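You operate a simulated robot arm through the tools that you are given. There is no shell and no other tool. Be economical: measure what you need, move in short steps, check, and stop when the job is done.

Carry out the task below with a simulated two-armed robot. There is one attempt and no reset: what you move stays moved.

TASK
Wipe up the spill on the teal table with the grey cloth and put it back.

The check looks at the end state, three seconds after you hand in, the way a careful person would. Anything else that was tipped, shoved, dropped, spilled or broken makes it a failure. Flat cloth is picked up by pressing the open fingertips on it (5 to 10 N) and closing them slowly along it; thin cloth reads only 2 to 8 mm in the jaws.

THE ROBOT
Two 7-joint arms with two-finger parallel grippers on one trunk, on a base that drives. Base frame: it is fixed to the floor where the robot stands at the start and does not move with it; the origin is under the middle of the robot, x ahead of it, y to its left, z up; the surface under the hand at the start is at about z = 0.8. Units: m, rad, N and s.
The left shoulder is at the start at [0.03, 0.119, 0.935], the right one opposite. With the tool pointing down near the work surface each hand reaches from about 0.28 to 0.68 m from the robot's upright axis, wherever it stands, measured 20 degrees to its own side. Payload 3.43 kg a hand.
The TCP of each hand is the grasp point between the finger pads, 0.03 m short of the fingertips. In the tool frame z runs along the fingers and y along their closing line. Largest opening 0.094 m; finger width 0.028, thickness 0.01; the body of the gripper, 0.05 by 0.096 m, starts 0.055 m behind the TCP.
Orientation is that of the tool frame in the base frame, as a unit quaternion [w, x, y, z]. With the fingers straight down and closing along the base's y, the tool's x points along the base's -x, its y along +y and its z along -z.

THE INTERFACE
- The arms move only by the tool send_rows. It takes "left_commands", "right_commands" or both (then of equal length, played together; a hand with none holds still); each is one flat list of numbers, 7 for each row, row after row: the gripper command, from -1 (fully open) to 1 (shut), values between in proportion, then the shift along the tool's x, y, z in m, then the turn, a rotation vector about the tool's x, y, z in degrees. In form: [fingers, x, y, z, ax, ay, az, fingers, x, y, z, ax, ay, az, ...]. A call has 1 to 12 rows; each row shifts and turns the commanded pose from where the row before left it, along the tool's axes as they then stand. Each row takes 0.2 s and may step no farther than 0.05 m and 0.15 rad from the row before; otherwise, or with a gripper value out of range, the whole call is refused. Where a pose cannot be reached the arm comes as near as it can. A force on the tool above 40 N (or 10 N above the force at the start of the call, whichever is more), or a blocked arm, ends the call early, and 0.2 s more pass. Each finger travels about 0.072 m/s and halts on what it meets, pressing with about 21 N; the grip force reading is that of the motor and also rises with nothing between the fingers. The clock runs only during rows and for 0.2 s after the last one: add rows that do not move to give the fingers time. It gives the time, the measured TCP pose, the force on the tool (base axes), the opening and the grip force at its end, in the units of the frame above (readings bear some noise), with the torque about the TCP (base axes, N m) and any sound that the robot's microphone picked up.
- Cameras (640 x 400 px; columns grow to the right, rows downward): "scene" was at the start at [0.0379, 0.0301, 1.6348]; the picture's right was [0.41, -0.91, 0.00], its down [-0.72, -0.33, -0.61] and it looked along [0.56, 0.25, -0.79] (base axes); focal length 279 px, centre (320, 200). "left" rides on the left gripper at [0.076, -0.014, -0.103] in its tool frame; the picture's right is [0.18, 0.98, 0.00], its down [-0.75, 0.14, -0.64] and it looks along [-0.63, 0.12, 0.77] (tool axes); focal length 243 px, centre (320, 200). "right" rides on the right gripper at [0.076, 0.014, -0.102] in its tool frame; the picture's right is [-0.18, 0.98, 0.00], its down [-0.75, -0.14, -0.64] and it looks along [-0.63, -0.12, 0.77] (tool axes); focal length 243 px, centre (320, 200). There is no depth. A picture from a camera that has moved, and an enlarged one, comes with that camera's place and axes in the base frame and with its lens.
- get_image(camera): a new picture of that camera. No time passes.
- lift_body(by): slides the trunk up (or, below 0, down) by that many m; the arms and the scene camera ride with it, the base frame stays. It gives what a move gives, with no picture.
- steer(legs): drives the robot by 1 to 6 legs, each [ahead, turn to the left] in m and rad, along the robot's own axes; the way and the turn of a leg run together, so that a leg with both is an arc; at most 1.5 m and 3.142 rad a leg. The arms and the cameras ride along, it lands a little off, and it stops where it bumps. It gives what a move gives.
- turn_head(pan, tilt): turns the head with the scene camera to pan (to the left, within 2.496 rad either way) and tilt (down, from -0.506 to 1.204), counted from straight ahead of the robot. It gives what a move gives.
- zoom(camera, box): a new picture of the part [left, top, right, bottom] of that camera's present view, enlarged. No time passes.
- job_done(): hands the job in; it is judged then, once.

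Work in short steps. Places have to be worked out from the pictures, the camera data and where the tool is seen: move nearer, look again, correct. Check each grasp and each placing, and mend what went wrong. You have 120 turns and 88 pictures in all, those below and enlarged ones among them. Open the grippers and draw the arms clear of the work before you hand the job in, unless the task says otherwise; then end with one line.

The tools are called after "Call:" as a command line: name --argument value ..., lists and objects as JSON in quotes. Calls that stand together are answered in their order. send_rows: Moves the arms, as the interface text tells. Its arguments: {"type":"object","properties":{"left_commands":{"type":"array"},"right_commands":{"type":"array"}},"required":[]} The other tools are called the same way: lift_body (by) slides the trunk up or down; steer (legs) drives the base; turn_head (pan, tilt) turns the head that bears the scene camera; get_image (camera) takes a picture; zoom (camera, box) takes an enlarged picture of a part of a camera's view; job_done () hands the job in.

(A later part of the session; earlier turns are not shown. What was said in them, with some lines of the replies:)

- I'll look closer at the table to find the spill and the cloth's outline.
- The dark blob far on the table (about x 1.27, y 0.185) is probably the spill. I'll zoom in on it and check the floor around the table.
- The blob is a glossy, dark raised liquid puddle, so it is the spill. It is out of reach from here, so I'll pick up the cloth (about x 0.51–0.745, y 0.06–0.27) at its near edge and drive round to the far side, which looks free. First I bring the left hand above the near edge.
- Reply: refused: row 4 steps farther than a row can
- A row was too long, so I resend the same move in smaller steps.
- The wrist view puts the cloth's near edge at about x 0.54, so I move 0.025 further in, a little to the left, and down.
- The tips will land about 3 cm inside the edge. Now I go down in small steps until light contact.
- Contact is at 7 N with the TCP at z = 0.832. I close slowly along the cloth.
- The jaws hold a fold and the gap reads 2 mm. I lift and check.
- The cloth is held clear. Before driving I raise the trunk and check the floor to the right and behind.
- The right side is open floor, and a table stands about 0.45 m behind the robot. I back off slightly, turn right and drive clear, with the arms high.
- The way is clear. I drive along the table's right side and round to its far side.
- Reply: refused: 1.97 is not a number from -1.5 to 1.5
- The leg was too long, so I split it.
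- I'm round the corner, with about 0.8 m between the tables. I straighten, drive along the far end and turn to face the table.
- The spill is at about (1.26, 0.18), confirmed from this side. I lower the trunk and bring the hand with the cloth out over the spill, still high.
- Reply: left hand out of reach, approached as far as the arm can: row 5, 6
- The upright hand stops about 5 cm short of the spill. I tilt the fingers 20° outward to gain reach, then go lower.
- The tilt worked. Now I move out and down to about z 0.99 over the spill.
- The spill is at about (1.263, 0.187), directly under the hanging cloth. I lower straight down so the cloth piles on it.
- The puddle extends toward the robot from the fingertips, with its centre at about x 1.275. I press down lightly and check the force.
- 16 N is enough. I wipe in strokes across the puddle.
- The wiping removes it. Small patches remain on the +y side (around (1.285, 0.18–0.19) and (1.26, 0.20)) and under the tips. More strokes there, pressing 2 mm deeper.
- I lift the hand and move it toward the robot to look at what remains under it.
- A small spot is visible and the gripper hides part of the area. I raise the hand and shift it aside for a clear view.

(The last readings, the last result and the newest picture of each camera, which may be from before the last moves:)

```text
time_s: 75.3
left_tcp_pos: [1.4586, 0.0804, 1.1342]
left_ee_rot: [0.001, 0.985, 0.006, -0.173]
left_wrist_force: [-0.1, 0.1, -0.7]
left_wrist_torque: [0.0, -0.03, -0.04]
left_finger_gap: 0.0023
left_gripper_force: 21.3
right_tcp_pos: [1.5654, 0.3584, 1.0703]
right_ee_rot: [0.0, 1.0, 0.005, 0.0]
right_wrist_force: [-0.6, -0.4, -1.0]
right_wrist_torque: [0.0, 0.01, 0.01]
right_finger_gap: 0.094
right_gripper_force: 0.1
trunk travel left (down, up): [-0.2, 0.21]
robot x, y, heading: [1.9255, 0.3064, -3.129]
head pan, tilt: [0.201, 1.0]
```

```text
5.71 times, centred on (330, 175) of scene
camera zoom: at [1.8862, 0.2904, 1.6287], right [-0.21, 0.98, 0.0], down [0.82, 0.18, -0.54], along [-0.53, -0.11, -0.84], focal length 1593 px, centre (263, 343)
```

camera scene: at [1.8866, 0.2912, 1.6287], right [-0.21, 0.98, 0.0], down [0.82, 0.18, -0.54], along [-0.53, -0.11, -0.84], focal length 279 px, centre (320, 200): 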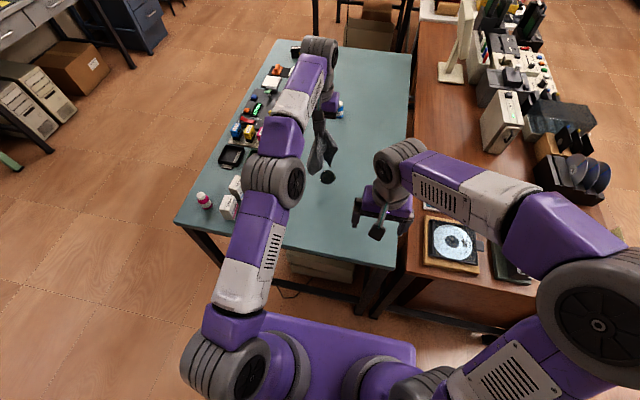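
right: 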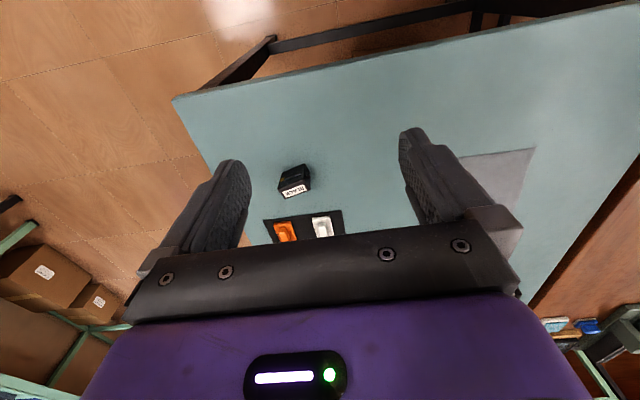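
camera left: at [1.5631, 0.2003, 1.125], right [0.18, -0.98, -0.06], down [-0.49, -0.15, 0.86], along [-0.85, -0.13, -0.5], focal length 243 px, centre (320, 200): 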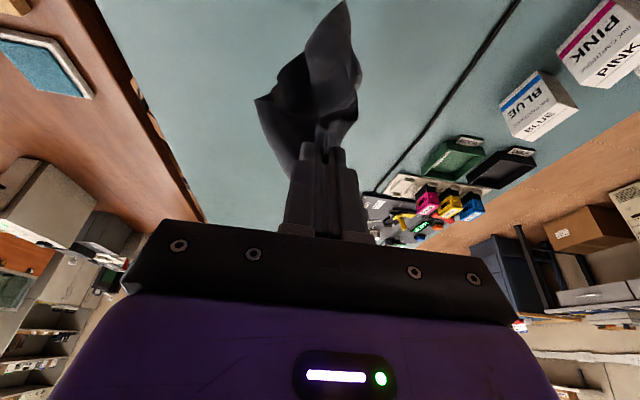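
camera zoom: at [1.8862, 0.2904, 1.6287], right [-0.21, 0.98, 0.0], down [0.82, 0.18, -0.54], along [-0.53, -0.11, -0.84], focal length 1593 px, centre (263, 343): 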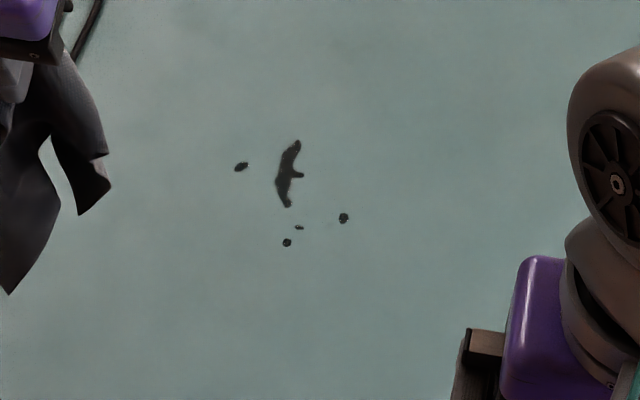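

Some thin patches remain (x about 1.22–1.29, y about 0.13–0.22). I go back over that area and press again.

Call:
send_rows --left_commands '[1, -0.0243, -0.0167, 0.0355, 0, 0, 0, 1, -0.0243, -0.0167, 0.0355, 0, 0, 0, 1, -0.0243, -0.0167, 0.0355, 0, 0, 0, 1, -0.0243, -0.0167, 0.0355, 0, 0, 0, 1, -0.0243, -0.0167, 0.0355, 0, 0, 0, 1, -0.0243, -0.0167, 0.0355, 0, 0, 0, 1, 0.0137, 0, 0.0376, 0, 0, 0, 1, 0.0137, 0, 0.0376, 0, 0, 0, 1, 0.0103, 0, 0.0282, 0, 0, 0, 1, 0, 0, 0, 0, 0, 0]'

Call:
get_image --camera "left"

```text
time_s: 77.5
left_tcp_pos: [1.2469, 0.1788, 0.872]
left_ee_rot: [0.001, 0.985, 0.005, -0.173]
left_wrist_force: [0.9, 0.1, -0.4]
left_wrist_torque: [0.01, 0.0, 0.0]
left_finger_gap: 0.0019
left_gripper_force: 21.3
right_tcp_pos: [1.5644, 0.3602, 1.0701]
right_ee_rot: [0.0, 1.0, 0.005, 0.0]
right_wrist_force: [0.3, 0.2, -0.8]
right_wrist_torque: [0.04, 0.03, -0.01]
right_finger_gap: 0.0939
right_gripper_force: 0.0
trunk travel left (down, up): [-0.2, 0.21]
robot x, y, heading: [1.9216, 0.3085, -3.131]
head pan, tilt: [0.201, 1.0]
```

```text
56 pictures are left
camera left: at [1.3532, 0.1931, 0.9422], right [0.18, -0.98, -0.06], down [-0.49, -0.15, 0.86], along [-0.85, -0.13, -0.5], focal length 243 px, centre (320, 200)
```

left: 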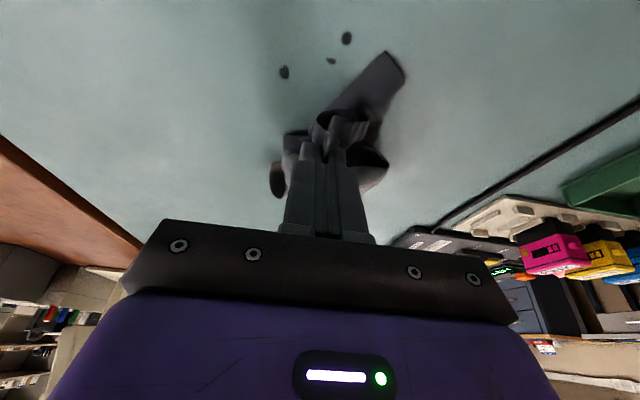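

I press down and sweep along y in overlapping swaths, beginning at the far patch.

Call:
send_rows --left_commands '[1, 0.0075, 0, 0.0206, 0, 0, 0, 1, 0.0058, 0, 0.016, 0, 0, 0, 1, 0, -0.03, 0, 0, 0, 0, 1, 0, 0.035, 0, 0, 0, 0, 1, 0, 0.04, 0, 0, 0, 0, 1, -0.0188, 0, 0.0068, 0, 0, 0, 1, 0, -0.035, 0, 0, 0, 0, 1, 0, -0.04, 0, 0, 0, 0, 1, 0.0376, 0, -0.0137, 0, 0, 0, 1, 0, 0.035, 0, 0, 0, 0, 1, 0, 0.04, 0, 0, 0, 0, 1, 0.0141, 0, -0.0051, 0, 0, 0]'

Call:
get_image --camera "left"

```text
time_s: 80.1
left_tcp_pos: [1.2801, 0.1353, 0.8357]
left_ee_rot: [0.001, 0.985, 0.004, -0.174]
left_wrist_force: [-0.6, -0.4, 0.1]
left_wrist_torque: [-0.04, 0.02, -0.01]
left_finger_gap: 0.0021
left_gripper_force: 21.0
right_tcp_pos: [1.5649, 0.3593, 1.0701]
right_ee_rot: [0.0, 1.0, 0.005, 0.001]
right_wrist_force: [0.3, 0.2, 0.1]
right_wrist_torque: [-0.02, 0.02, -0.03]
right_finger_gap: 0.094
right_gripper_force: 0.1
trunk travel left (down, up): [-0.2, 0.21]
robot x, y, heading: [1.9252, 0.3042, -3.13]
head pan, tilt: [0.201, 1.0]
```

```text
55 pictures are left
camera left: at [1.3858, 0.1486, 0.9058], right [0.18, -0.98, -0.06], down [-0.49, -0.15, 0.86], along [-0.85, -0.13, -0.51], focal length 243 px, centre (320, 200)
```

left: 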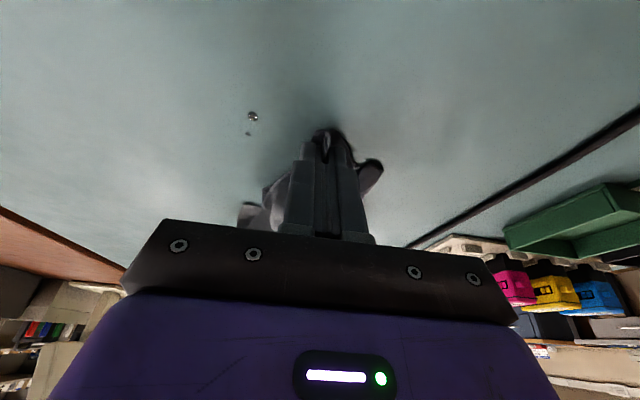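

The big patches are gone, but contact has become light. I press 4 mm deeper and sweep over the last dots at about (1.288, 0.174) and the rest of the area.

Call:
send_rows --left_commands '[1, 0.0164, 0, -0.0017, 0, 0, 0, 1, 0, -0.04, 0, 0, 0, 0, 1, 0, -0.04, 0, 0, 0, 0, 1, -0.0188, 0, 0.0068, 0, 0, 0, 1, 0, 0.04, 0, 0, 0, 0, 1, 0, 0.04, 0, 0, 0, 0, 1, -0.0188, 0, 0.0068, 0, 0, 0, 1, 0, -0.04, 0, 0, 0, 0, 1, 0, -0.04, 0, 0, 0, 0, 1, -0.0188, 0, 0.0068, 0, 0, 0, 1, 0, 0.04, 0, 0, 0, 0, 1, 0, 0.04, 0, 0, 0, 0]'

Call:
send_rows --left_commands '[1, -0.0137, 0, -0.0376, 0, 0, 0, 1, -0.0137, 0, -0.0376, 0, 0, 0, 1, -0.0137, 0, -0.0376, 0, 0, 0, 1, -0.0137, 0, -0.0376, 0, 0, 0, 1, 0, 0, -0.04, 0, 0, 0, 1, 0.0235, 0, -0.04, 0, 0, 0, 1, 0.0435, 0, -0.02, 0, 0, 0, 1, 0.0435, 0, -0.02, 0, 0, 0, 1, 0.0435, 0, -0.02, 0, 0, 0, 1, 0.0435, 0.02, -0.01, 0, 0, 0, 1, 0, 0.03, 0, 0, 0, 0]'

Call:
zoom --camera "scene" --box '[290, 140, 370, 210]'

```text
time_s: 82.7
left_tcp_pos: [1.2409, 0.1366, 0.8344]
left_ee_rot: [0.001, 0.984, 0.004, -0.176]
left_wrist_force: [0.0, 4.3, 18.7]
left_wrist_torque: [0.1, -0.03, 0.0]
left_finger_gap: 0.002
left_gripper_force: 20.7
right_tcp_pos: [1.5656, 0.3601, 1.0704]
right_ee_rot: [0.001, 1.0, 0.005, -0.001]
right_wrist_force: [-0.1, 0.5, 0.0]
right_wrist_torque: [0.01, -0.02, 0.01]
right_finger_gap: 0.0941
right_gripper_force: 0.1
trunk travel left (down, up): [-0.2, 0.21]
robot x, y, heading: [1.9264, 0.3051, -3.13]
head pan, tilt: [0.201, 1.0]
```

```text
time_s: 85.1
left_tcp_pos: [1.4735, 0.0877, 1.0616]
left_ee_rot: [0.001, 0.985, 0.004, -0.174]
left_wrist_force: [0.0, -0.7, -0.3]
left_wrist_torque: [-0.02, 0.0, -0.02]
left_finger_gap: 0.0022
left_gripper_force: 21.4
right_tcp_pos: [1.5642, 0.3595, 1.0698]
right_ee_rot: [0.0, 1.0, 0.005, 0.0]
right_wrist_force: [0.6, 1.0, 1.6]
right_wrist_torque: [-0.02, 0.0, 0.02]
right_finger_gap: 0.0941
right_gripper_force: 0.1
trunk travel left (down, up): [-0.2, 0.21]
robot x, y, heading: [1.9263, 0.3071, -3.128]
head pan, tilt: [0.201, 1.0]
```

```text
5.71 times, centred on (330, 175) of scene
camera zoom: at [1.8853, 0.2909, 1.6286], right [-0.21, 0.98, 0.0], down [0.82, 0.18, -0.54], along [-0.53, -0.11, -0.84], focal length 1593 px, centre (263, 343)
```

zoom: 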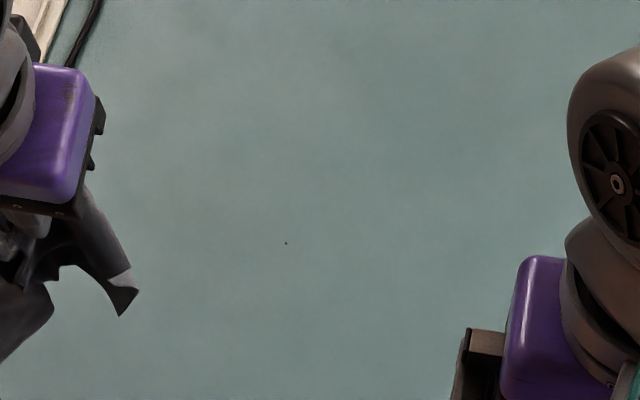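

Only a tiny speck remains near (1.288, 0.175), so I make one more pass over it.

Call:
send_rows --left_commands '[1, -0.0147, -0.012, 0.0355, 0, 0, 0, 1, -0.0147, -0.012, 0.0355, 0, 0, 0, 1, -0.0147, -0.012, 0.0355, 0, 0, 0, 1, -0.0147, -0.012, 0.0355, 0, 0, 0, 1, -0.0147, -0.012, 0.0355, 0, 0, 0, 1, -0.0147, -0.012, 0.0355, 0, 0, 0, 1, 0.0103, 0, 0.0282, 0, 0, 0, 1, 0.0085, 0, 0.0235, 0, 0, 0, 1, 0, 0, 0, 0, 0, 0]'

```text
time_s: 87.1
left_tcp_pos: [1.3224, 0.156, 0.8415]
left_ee_rot: [0.001, 0.985, 0.005, -0.174]
left_wrist_force: [-0.1, 0.1, 0.4]
left_wrist_torque: [-0.02, 0.02, 0.01]
left_finger_gap: 0.0022
left_gripper_force: 20.7
right_tcp_pos: [1.5654, 0.3589, 1.0706]
right_ee_rot: [0.0, 1.0, 0.005, 0.001]
right_wrist_force: [-0.4, -0.8, -0.8]
right_wrist_torque: [-0.01, 0.01, 0.0]
right_finger_gap: 0.094
right_gripper_force: 0.1
trunk travel left (down, up): [-0.2, 0.21]
robot x, y, heading: [1.9253, 0.3081, -3.131]
head pan, tilt: [0.201, 1.0]
```

Just above contact. I press and scrub around the speck.

Call:
send_rows --left_commands '[1, 0.0038, 0, 0.0103, 0, 0, 0, 1, -0.0141, 0, 0.0051, 0, 0, 0, 1, 0, -0.03, 0, 0, 0, 0, 1, 0, -0.015, 0, 0, 0, 0, 1, -0.0094, 0, 0.0034, 0, 0, 0, 1, 0, 0.03, 0, 0, 0, 0, 1, 0, 0.015, 0, 0, 0, 0, 1, -0.0094, 0, 0.0034, 0, 0, 0, 1, 0, -0.04, 0, 0, 0, 0, 1, 0.0188, 0, -0.0068, 0, 0, 0, 1, 0, 0.03, 0, 0, 0, 0, 1, -0.02, 0, 0.0068, 0, 0, 0]'

Call:
send_rows --left_commands '[1, -0.0137, 0, -0.0376, 0, 0, 0, 1, -0.0137, 0, -0.0376, 0, 0, 0, 1, -0.0137, 0, -0.0376, 0, 0, 0, 1, -0.0137, 0, -0.0376, 0, 0, 0, 1, 0, 0, -0.04, 0, 0, 0, 1, 0.0235, 0, -0.04, 0, 0, 0, 1, 0.0435, 0, -0.02, 0, 0, 0, 1, 0.0435, 0, -0.02, 0, 0, 0, 1, 0.0435, 0, -0.02, 0, 0, 0, 1, 0.0235, 0.03, -0.01, 0, 0, 0, 1, 0, 0.03, 0, 0, 0, 0]'

Call:
zoom --camera "scene" --box '[290, 140, 370, 210]'

```text
time_s: 89.7
left_tcp_pos: [1.2839, 0.1637, 0.8338]
left_ee_rot: [0.001, 0.984, 0.005, -0.176]
left_wrist_force: [11.1, -0.1, 34.7]
left_wrist_torque: [-0.06, -0.49, -0.03]
left_finger_gap: 0.0022
left_gripper_force: 21.1
right_tcp_pos: [1.5678, 0.3604, 1.0711]
right_ee_rot: [0.001, 1.0, 0.005, -0.002]
right_wrist_force: [-0.6, 0.9, 1.1]
right_wrist_torque: [0.01, 0.01, 0.01]
right_finger_gap: 0.0939
right_gripper_force: 0.1
trunk travel left (down, up): [-0.2, 0.21]
robot x, y, heading: [1.9282, 0.3049, -3.124]
head pan, tilt: [0.201, 1.0]
```

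```text
time_s: 92.1
left_tcp_pos: [1.5021, 0.1084, 1.0686]
left_ee_rot: [0.0, 0.985, 0.004, -0.174]
left_wrist_force: [-0.1, -0.6, 0.0]
left_wrist_torque: [0.02, -0.01, 0.01]
left_finger_gap: 0.0021
left_gripper_force: 20.4
right_tcp_pos: [1.5649, 0.3589, 1.0695]
right_ee_rot: [0.0, 1.0, 0.005, 0.0]
right_wrist_force: [-0.6, -1.2, 0.4]
right_wrist_torque: [0.0, -0.01, -0.02]
right_finger_gap: 0.0939
right_gripper_force: 0.0
trunk travel left (down, up): [-0.2, 0.21]
robot x, y, heading: [1.924, 0.3074, -3.131]
head pan, tilt: [0.201, 1.0]
```

```text
5.71 times, centred on (330, 175) of scene
camera zoom: at [1.8858, 0.291, 1.6287], right [-0.21, 0.98, 0.0], down [0.82, 0.18, -0.54], along [-0.53, -0.11, -0.84], focal length 1593 px, centre (263, 343)
```

zoom: 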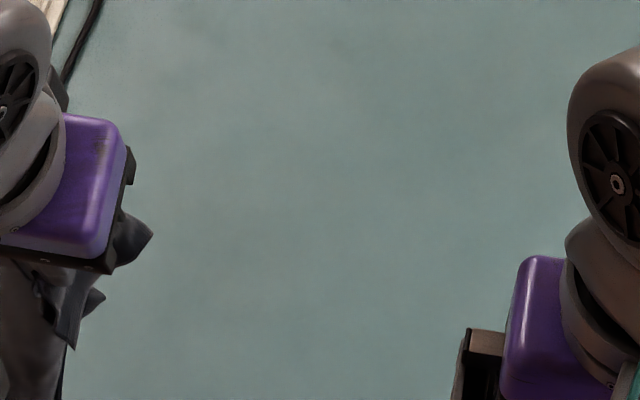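

The spill is gone. I straighten the hand, raise the trunk and drive back the way I came.

Call:
lift_body --by 0.2

Call:
send_rows --left_commands '[1, 0, 0, 0, 0, 7, 0, 1, 0, 0, 0, 0, 7, 0, 1, 0, 0, 0, 0, 6, 0, 1, -0.02, 0, -0.01, 0, 0, 0, 1, 0, 0, 0, 0, 0, 0]'

Call:
steer --legs '[[0, -1.571]]'

Call:
turn_head --pan 0.75 --tilt 0.9

Call:
get_image --camera "scene"

```text
time_s: 94.2
left_tcp_pos: [1.5026, 0.1092, 1.2679]
left_ee_rot: [0.001, 0.985, 0.006, -0.172]
left_wrist_force: [-0.1, 0.2, 0.0]
left_wrist_torque: [0.04, 0.02, -0.01]
left_finger_gap: 0.0019
left_gripper_force: 20.9
right_tcp_pos: [1.5655, 0.3594, 1.2693]
right_ee_rot: [0.001, 1.0, 0.005, 0.0]
right_wrist_force: [0.1, -0.6, -0.4]
right_wrist_torque: [0.0, 0.03, -0.03]
right_finger_gap: 0.0938
right_gripper_force: 0.0
trunk travel left (down, up): [-0.4, 0.01]
robot x, y, heading: [1.9223, 0.3063, -3.13]
head pan, tilt: [0.201, 1.0]
```

```text
time_s: 95.4
left_tcp_pos: [1.4815, 0.1078, 1.2788]
left_ee_rot: [0.0, 1.0, 0.006, 0.0]
left_wrist_force: [0.4, 0.1, -0.4]
left_wrist_torque: [0.0, 0.01, -0.02]
left_finger_gap: 0.0022
left_gripper_force: 20.8
right_tcp_pos: [1.5663, 0.3578, 1.27]
right_ee_rot: [0.0, 1.0, 0.005, 0.0]
right_wrist_force: [0.6, -0.4, 0.6]
right_wrist_torque: [-0.02, 0.01, -0.03]
right_finger_gap: 0.0941
right_gripper_force: 0.0
trunk travel left (down, up): [-0.4, 0.01]
robot x, y, heading: [1.9226, 0.3033, -3.128]
head pan, tilt: [0.201, 1.0]
```

```text
time_s: 99.7
left_tcp_pos: [1.7335, 0.7518, 1.2784]
left_ee_rot: [0.0, -0.705, 0.709, 0.0]
left_wrist_force: [0.6, 0.0, -1.2]
left_wrist_torque: [-0.01, 0.0, 0.02]
left_finger_gap: 0.0022
left_gripper_force: 21.2
right_tcp_pos: [1.9831, 0.665, 1.2716]
right_ee_rot: [0.0, -0.706, 0.709, 0.0]
right_wrist_force: [0.3, 0.0, 0.6]
right_wrist_torque: [0.04, -0.01, 0.01]
right_finger_gap: 0.0941
right_gripper_force: 0.1
trunk travel left (down, up): [-0.4, 0.01]
robot x, y, heading: [1.9243, 0.3107, 1.569]
head pan, tilt: [0.201, 1.0]
```

```text
time_s: 100.7
left_tcp_pos: [1.7334, 0.7521, 1.2782]
left_ee_rot: [0.0, -0.706, 0.709, 0.0]
left_wrist_force: [-0.3, -0.1, -0.9]
left_wrist_torque: [0.0, -0.01, -0.01]
left_finger_gap: 0.0023
left_gripper_force: 20.9
right_tcp_pos: [1.9822, 0.6646, 1.2699]
right_ee_rot: [0.0, -0.705, 0.709, 0.0]
right_wrist_force: [-0.6, 0.5, -0.3]
right_wrist_torque: [0.01, 0.03, 0.04]
right_finger_gap: 0.0939
right_gripper_force: 0.1
trunk travel left (down, up): [-0.4, 0.01]
robot x, y, heading: [1.9272, 0.3087, 1.571]
head pan, tilt: [0.75, 0.901]
```

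```text
52 pictures are left
camera scene: at [1.8729, 0.331, 1.8359], right [0.73, 0.68, 0.0], down [0.53, -0.57, -0.62], along [-0.42, 0.46, -0.78], focal length 279 px, centre (320, 200)
```

scene: 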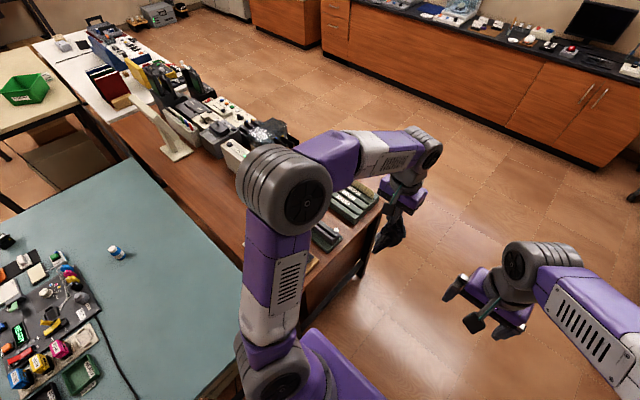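

All is undisturbed and the table is clean. I back out along the same path.

Call:
steer --legs '[[-1.18, 0], [0, -1.571]]'

Call:
turn_head --pan 2.45 --tilt 0.6

Call:
get_image --camera "scene"

```text
time_s: 110.6
left_tcp_pos: [2.3705, -0.7096, 1.279]
left_ee_rot: [0.0, 0.007, 1.0, 0.0]
left_wrist_force: [0.0, 0.7, 0.3]
left_wrist_torque: [-0.02, -0.02, 0.01]
left_finger_gap: 0.0024
left_gripper_force: 20.7
right_tcp_pos: [2.282, -0.9577, 1.2694]
right_ee_rot: [0.0, 0.007, 1.0, 0.0]
right_wrist_force: [0.1, 0.6, -0.7]
right_wrist_torque: [0.01, 0.03, -0.01]
right_finger_gap: 0.0941
right_gripper_force: 0.0
trunk travel left (down, up): [-0.4, 0.01]
robot x, y, heading: [1.9257, -0.8946, -0.011]
head pan, tilt: [0.75, 0.901]
```

```text
time_s: 112.3
left_tcp_pos: [2.3704, -0.708, 1.2783]
left_ee_rot: [0.0, 0.008, 1.0, 0.001]
left_wrist_force: [-0.6, -0.2, -0.1]
left_wrist_torque: [0.0, 0.01, 0.0]
left_finger_gap: 0.0023
left_gripper_force: 21.3
right_tcp_pos: [2.2821, -0.9567, 1.2704]
right_ee_rot: [0.0, 0.008, 1.0, 0.0]
right_wrist_force: [0.1, -0.1, 0.3]
right_wrist_torque: [0.02, 0.0, -0.01]
right_finger_gap: 0.094
right_gripper_force: 0.0
trunk travel left (down, up): [-0.4, 0.01]
robot x, y, heading: [1.922, -0.8906, -0.009]
head pan, tilt: [2.45, 0.6]
```

```text
51 pictures are left
camera scene: at [1.8261, -0.8391, 1.8607], right [0.65, 0.76, 0.0], down [0.43, -0.36, -0.83], along [-0.63, 0.53, -0.57], focal length 279 px, centre (320, 200)
```

scene: 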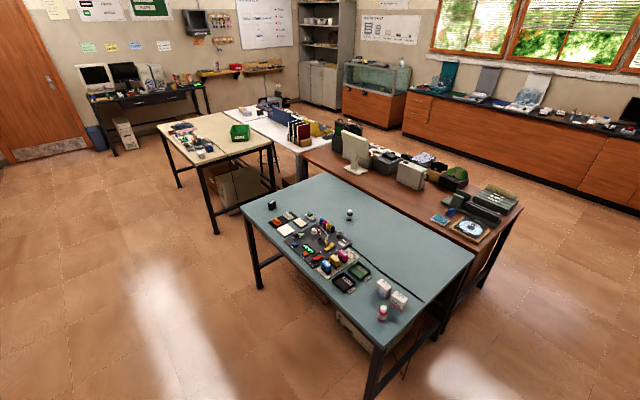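

The way back is clear. I return to the starting place.

Call:
steer --legs '[[-1.0, 0.0], [-0.96, 0], [0, -1.56]]'

```text
time_s: 125.8
left_tcp_pos: [0.1825, -1.3292, 1.2778]
left_ee_rot: [0.0, 0.711, 0.703, 0.0]
left_wrist_force: [-0.1, -0.1, 0.2]
left_wrist_torque: [-0.03, 0.02, -0.01]
left_finger_gap: 0.0019
left_gripper_force: 20.9
right_tcp_pos: [-0.0656, -1.2406, 1.2712]
right_ee_rot: [0.0, 0.712, 0.702, -0.001]
right_wrist_force: [0.2, 0.8, 0.2]
right_wrist_torque: [-0.02, -0.04, 0.01]
right_finger_gap: 0.0939
right_gripper_force: 0.1
trunk travel left (down, up): [-0.4, 0.01]
robot x, y, heading: [-0.0037, -0.8785, -1.579]
head pan, tilt: [2.45, 0.6]
```

I shift slightly away from the table while backing in, then turn to face it.

Call:
steer --legs '[[0, 0.09], [-0.5, 0], [0, -0.082], [-0.378, 0], [0, 1.571]]'

Call:
turn_head --pan 0.3 --tilt 0.9

Call:
get_image --camera "scene"

```text
time_s: 135.6
left_tcp_pos: [0.3872, 0.1925, 1.2779]
left_ee_rot: [0.0, -0.01, 1.0, 0.0]
left_wrist_force: [0.7, -0.4, -0.5]
left_wrist_torque: [0.0, -0.01, -0.01]
left_finger_gap: 0.0023
left_gripper_force: 20.8
right_tcp_pos: [0.3055, -0.0583, 1.2704]
right_ee_rot: [-0.001, -0.01, 1.0, 0.0]
right_wrist_force: [-0.2, 0.7, 0.4]
right_wrist_torque: [0.01, 0.02, -0.02]
right_finger_gap: 0.0938
right_gripper_force: 0.1
trunk travel left (down, up): [-0.4, 0.01]
robot x, y, heading: [-0.0496, -0.0126, 0.021]
head pan, tilt: [2.45, 0.6]
```

```text
time_s: 137.6
left_tcp_pos: [0.386, 0.192, 1.2782]
left_ee_rot: [0.001, -0.01, 1.0, 0.0]
left_wrist_force: [-0.2, 0.2, -0.1]
left_wrist_torque: [-0.03, -0.03, 0.01]
left_finger_gap: 0.0021
left_gripper_force: 20.9
right_tcp_pos: [0.3066, -0.0587, 1.27]
right_ee_rot: [0.0, -0.011, 1.0, 0.0]
right_wrist_force: [0.3, -0.4, -0.7]
right_wrist_torque: [0.03, -0.04, 0.01]
right_finger_gap: 0.0942
right_gripper_force: 0.1
trunk travel left (down, up): [-0.4, 0.01]
robot x, y, heading: [-0.0527, -0.0105, 0.018]
head pan, tilt: [0.3, 0.901]
```

```text
50 pictures are left
camera scene: at [-0.0122, 0.0121, 1.8359], right [0.32, -0.95, 0.0], down [-0.74, -0.25, -0.62], along [0.59, 0.2, -0.78], focal length 279 px, centre (320, 200)
```

scene: 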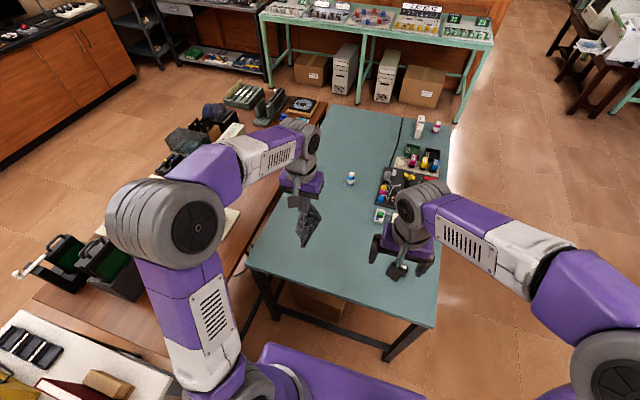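

I'm back. I'll lay the cloth with the gripped edge away from me: set the tail at its old near edge (x about 0.53) and draw the hand outward and down to x about 0.72. First I creep ahead, lower the trunk and look.

Call:
steer --legs '[[0.05, -0.018]]'

Call:
lift_body --by -0.2

Call:
get_image --camera "scene"

```text
time_s: 138.5
left_tcp_pos: [0.4378, 0.1847, 1.2784]
left_ee_rot: [0.001, -0.002, 1.0, 0.0]
left_wrist_force: [-0.1, -1.4, -1.7]
left_wrist_torque: [0.0, 0.02, -0.05]
left_finger_gap: 0.0023
left_gripper_force: 21.2
right_tcp_pos: [0.3525, -0.0653, 1.2709]
right_ee_rot: [0.001, -0.001, 1.0, 0.001]
right_wrist_force: [-0.3, -0.6, -0.1]
right_wrist_torque: [0.02, -0.01, -0.03]
right_finger_gap: 0.094
right_gripper_force: 0.1
trunk travel left (down, up): [-0.4, 0.01]
robot x, y, heading: [-0.005, -0.0139, 0.011]
head pan, tilt: [0.3, 0.901]
```

```text
time_s: 140.7
left_tcp_pos: [0.439, 0.1847, 1.0777]
left_ee_rot: [-0.001, -0.002, 1.0, 0.0]
left_wrist_force: [0.4, -0.2, 0.3]
left_wrist_torque: [-0.01, -0.02, -0.05]
left_finger_gap: 0.0022
left_gripper_force: 20.9
right_tcp_pos: [0.3549, -0.0654, 1.0702]
right_ee_rot: [0.0, -0.002, 1.0, -0.001]
right_wrist_force: [-0.9, -0.4, -0.6]
right_wrist_torque: [0.03, -0.02, 0.02]
right_finger_gap: 0.094
right_gripper_force: 0.2
trunk travel left (down, up): [-0.2, 0.21]
robot x, y, heading: [-0.0056, -0.0085, 0.005]
head pan, tilt: [0.3, 0.901]
```

```text
49 pictures are left
camera scene: at [0.037, 0.0121, 1.636], right [0.3, -0.95, 0.0], down [-0.75, -0.24, -0.62], along [0.59, 0.19, -0.78], focal length 279 px, centre (320, 200)
```

scene: 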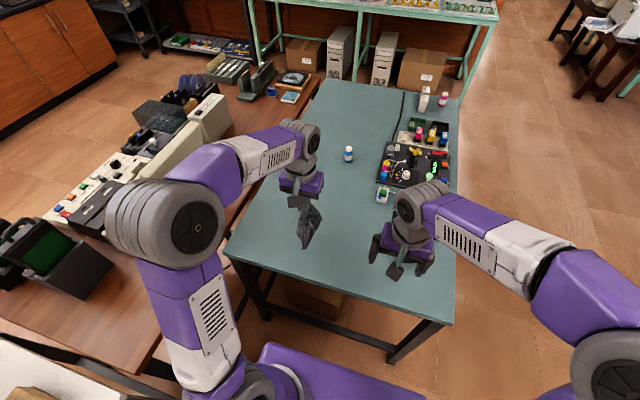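

I move the hand to x about 0.53 and tilt the fingers 25° outward for reach.

Call:
send_rows --left_commands '[1, -0.0425, -0.004, 0.02, 0, 0, 0, 1, -0.0425, -0.004, 0.02, 0, 0, 0, 1, 0, 0, 0, 0, -7, 0, 1, 0, 0, 0, 0, -6, 0, 1, 0, 0, 0, 0, -6, 0, 1, 0, 0, 0, 0, -6, 0, 1, 0, 0, 0, 0, 0, 0]'

Call:
zoom --camera "scene" --box '[220, 110, 420, 290]'

Call:
get_image --camera "left"

```text
time_s: 142.3
left_tcp_pos: [0.5245, 0.1776, 1.0377]
left_ee_rot: [0.217, -0.002, 0.976, 0.001]
left_wrist_force: [0.2, -0.7, -0.1]
left_wrist_torque: [-0.04, -0.01, -0.02]
left_finger_gap: 0.0025
left_gripper_force: 21.0
right_tcp_pos: [0.3541, -0.0647, 1.0699]
right_ee_rot: [0.0, -0.001, 1.0, -0.001]
right_wrist_force: [0.5, 0.0, 0.2]
right_wrist_torque: [-0.01, 0.0, 0.0]
right_finger_gap: 0.0939
right_gripper_force: 0.1
trunk travel left (down, up): [-0.2, 0.21]
robot x, y, heading: [-0.0049, -0.0072, 0.007]
head pan, tilt: [0.3, 0.901]
```

```text
2.22 times, centred on (320, 200) of scene
camera zoom: at [0.0372, 0.0121, 1.6359], right [0.3, -0.95, 0.0], down [-0.75, -0.24, -0.62], along [0.59, 0.19, -0.78], focal length 620 px, centre (320, 200)
```

zoom: 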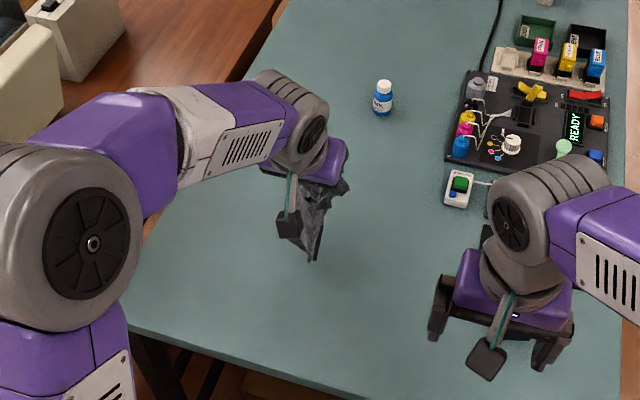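

```text
47 pictures are left
camera left: at [0.4111, 0.161, 1.0986], right [-0.17, 0.98, -0.08], down [0.41, 0.14, 0.9], along [0.9, 0.12, -0.43], focal length 243 px, centre (320, 200)
```

left: 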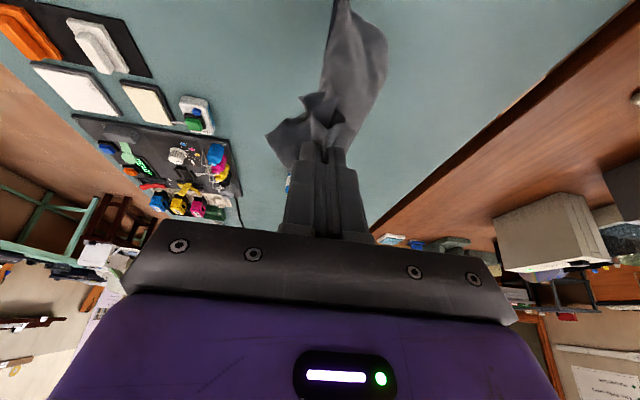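

The cloth's tail hangs just above the table at its old near edge. I now arc outward and down to lay it.

Call:
send_rows --left_commands '[1, 0.0127, 0, 0.0272, 0, 0, 0, 1, -0.032, 0, 0.026, 0, 0, 0, 1, -0.0254, 0, 0.0284, 0, 0, 0, 1, -0.0211, 0, 0.0375, 0, 0, 0, 1, -0.0145, 0, 0.0399, 0, 0, 0, 1, -0.0124, 0, 0.0444, 0, 0, 0, 1, 0.0012, 0, 0.038, 0, 0, 0, 1, 0, 0, 0, 0, 0, 0]'

Call:
zoom --camera "scene" --box '[220, 110, 420, 290]'

```text
time_s: 144.1
left_tcp_pos: [0.7076, 0.1758, 0.8568]
left_ee_rot: [0.217, -0.001, 0.976, 0.0]
left_wrist_force: [-1.3, -0.3, -0.1]
left_wrist_torque: [0.01, 0.02, -0.02]
left_finger_gap: 0.0024
left_gripper_force: 21.4
right_tcp_pos: [0.3543, -0.0636, 1.0712]
right_ee_rot: [0.0, -0.001, 1.0, 0.0]
right_wrist_force: [-0.3, 0.5, 0.4]
right_wrist_torque: [-0.01, -0.04, -0.01]
right_finger_gap: 0.094
right_gripper_force: 0.0
trunk travel left (down, up): [-0.2, 0.21]
robot x, y, heading: [-0.0088, -0.0079, 0.008]
head pan, tilt: [0.3, 0.901]
```

```text
2.22 times, centred on (320, 200) of scene
camera zoom: at [0.0367, 0.012, 1.636], right [0.3, -0.95, 0.0], down [-0.75, -0.24, -0.62], along [0.59, 0.19, -0.78], focal length 620 px, centre (320, 200)
```

zoom: 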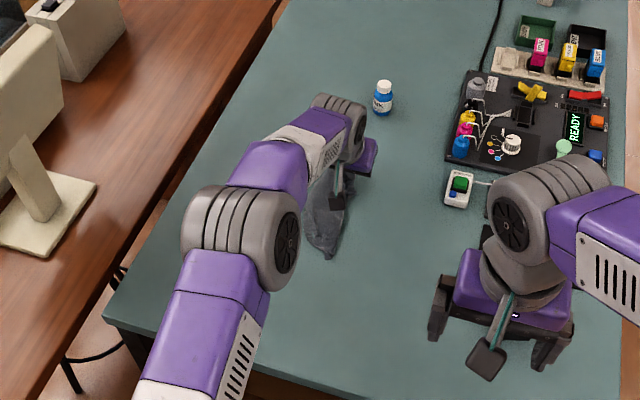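

The cloth is laid with its tail toward me (x about 0.56). I lower the last 2 cm, open gently and back out along the fingers.

Call:
send_rows --left_commands '[1, -0.0016, 0, 0.015, 0, 0, 0, 1, 0, 0, 0.01, 0, 0, 0, 0.7, 0, 0, 0, 0, 0, 0, 0.3, 0, 0, 0, 0, 0, 0, 0, 0, 0, 0, 0, 0, 0, 0, 0, 0, 0, 0, 0, 0, 0, 0, 0, -0.03, 0, 0, 0, 0, 0, 0, -0.045, 0, 0, 0, 0, 0, 0, -0.045, 0, 0, 0, 0, 0.03, 0, -0.04, 0, 0, 0, 0, 0.03, 0, -0.04, 0, 0, 0, 0, 0.03, 0, -0.03, 0, 0, 0]'

Call:
get_image --camera "left"

Call:
zoom --camera "scene" --box '[220, 110, 420, 290]'

```text
time_s: 146.7
left_tcp_pos: [0.5381, 0.1776, 1.0055]
left_ee_rot: [0.217, -0.002, 0.976, 0.0]
left_wrist_force: [-0.5, -0.4, -0.3]
left_wrist_torque: [-0.02, -0.02, -0.02]
left_finger_gap: 0.0468
left_gripper_force: 0.1
right_tcp_pos: [0.354, -0.0644, 1.0714]
right_ee_rot: [0.002, -0.002, 1.0, -0.001]
right_wrist_force: [0.4, -0.1, 0.1]
right_wrist_torque: [-0.01, -0.02, 0.0]
right_finger_gap: 0.094
right_gripper_force: 0.1
trunk travel left (down, up): [-0.2, 0.21]
robot x, y, heading: [-0.0063, -0.012, 0.005]
head pan, tilt: [0.3, 0.901]
```

```text
45 pictures are left
camera left: at [0.4258, 0.1602, 1.0659], right [-0.17, 0.98, -0.08], down [0.41, 0.14, 0.9], along [0.9, 0.12, -0.43], focal length 243 px, centre (320, 200)
```

left: 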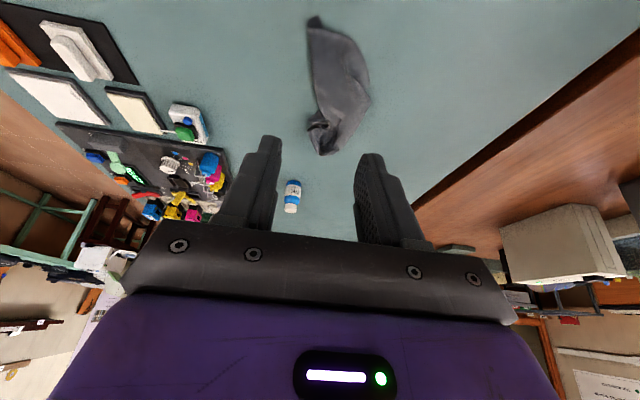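

```text
2.22 times, centred on (320, 200) of scene
camera zoom: at [0.0356, 0.0121, 1.636], right [0.3, -0.95, 0.0], down [-0.75, -0.24, -0.62], along [0.59, 0.19, -0.78], focal length 620 px, centre (320, 200)
```

zoom: 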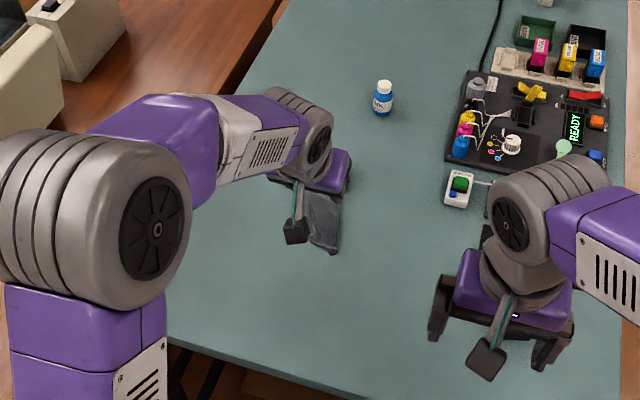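

Released. I draw the hand back to see how the cloth lies.

Call:
send_rows --left_commands '[-0.5, 0.0, 0.04, -0.02, 0, 7, 0, -0.5, 0, 0.04, -0.02, 0, 6, 0, -0.5, 0, 0.045, -0.02, 0, 6, 0, -0.5, 0.02, 0.04, -0.01, 0, 6, 0, -0.5, 0.045, 0.015, 0, 0, 0, 0, -0.5, 0.045, 0.01, 0, 0, 0, 0]'

Call:
zoom --camera "scene" --box '[260, 120, 400, 260]'

```text
time_s: 148.1
left_tcp_pos: [0.4078, 0.3664, 1.072]
left_ee_rot: [0.0, -0.001, 1.0, 0.0]
left_wrist_force: [0.0, -0.6, 0.3]
left_wrist_torque: [0.0, -0.02, 0.01]
left_finger_gap: 0.0706
left_gripper_force: 0.0
right_tcp_pos: [0.3545, -0.0646, 1.0708]
right_ee_rot: [0.002, -0.002, 1.0, 0.0]
right_wrist_force: [-0.4, 0.0, -0.4]
right_wrist_torque: [0.0, -0.01, -0.02]
right_finger_gap: 0.0941
right_gripper_force: 0.0
trunk travel left (down, up): [-0.2, 0.21]
robot x, y, heading: [-0.0024, -0.0082, 0.002]
head pan, tilt: [0.3, 0.901]
```

```text
2.86 times, centred on (330, 190) of scene
camera zoom: at [0.0362, 0.0125, 1.6359], right [0.3, -0.95, 0.0], down [-0.75, -0.24, -0.62], along [0.59, 0.19, -0.78], focal length 797 px, centre (291, 229)
```

zoom: 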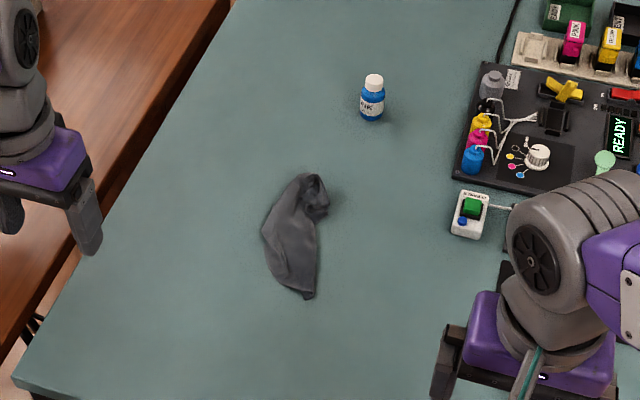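

It lies on its old spot within 2–3 cm but folded up. I zoom in to see whether I can spread it.

Call:
zoom --camera "scene" --box '[300, 175, 345, 230]'

```text
7.27 times, centred on (322, 202) of scene
camera zoom: at [0.0362, 0.0125, 1.6359], right [0.3, -0.95, 0.0], down [-0.75, -0.24, -0.62], along [0.59, 0.19, -0.78], focal length 2028 px, centre (302, 182)
```

zoom: 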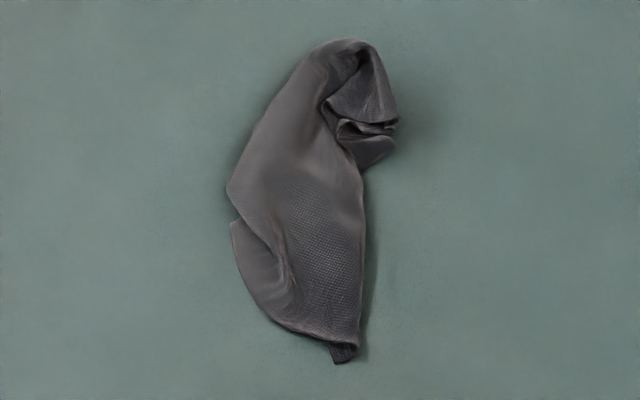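

The cloth is on its old spot and the arms are clear. I make a last check of the spill area and the other objects from here.

Call:
send_rows --left_commands '[-1, 0, 0, 0, 0, 0, 0, -1, 0, 0, 0, 0, 0, 0]'

Call:
zoom --camera "scene" --box '[250, 70, 480, 220]'

```text
time_s: 148.7
left_tcp_pos: [0.4098, 0.365, 1.0707]
left_ee_rot: [0.0, -0.002, 1.0, 0.0]
left_wrist_force: [0.3, 1.3, -0.2]
left_wrist_torque: [-0.02, 0.01, -0.02]
left_finger_gap: 0.0939
left_gripper_force: 0.1
right_tcp_pos: [0.3536, -0.0662, 1.0708]
right_ee_rot: [0.0, -0.001, 1.0, 0.001]
right_wrist_force: [0.2, 0.8, 1.0]
right_wrist_torque: [0.03, 0.0, 0.0]
right_finger_gap: 0.0942
right_gripper_force: 0.0
trunk travel left (down, up): [-0.2, 0.21]
robot x, y, heading: [-0.0066, -0.0084, 0.009]
head pan, tilt: [0.3, 0.901]
```

```text
2.67 times, centred on (365, 145) of scene
camera zoom: at [0.0373, 0.012, 1.6359], right [0.3, -0.95, 0.0], down [-0.75, -0.24, -0.62], along [0.59, 0.19, -0.78], focal length 744 px, centre (200, 347)
```

zoom: 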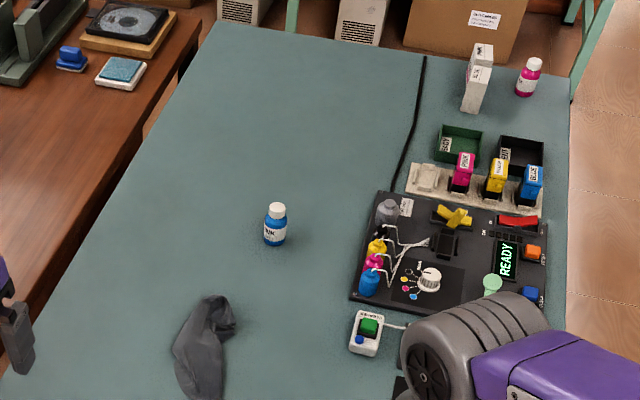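

The table is clean, everything else is undisturbed, and the cloth is back in its place. I hand the job in.

Call:
job_done

```text
The job is handed in.
```

The spill on the teal table is wiped up. The grey cloth is back within about 3 cm of where it lay, though folded up rather than flat as it was before. In the last pictures nothing else on the tables looks moved.
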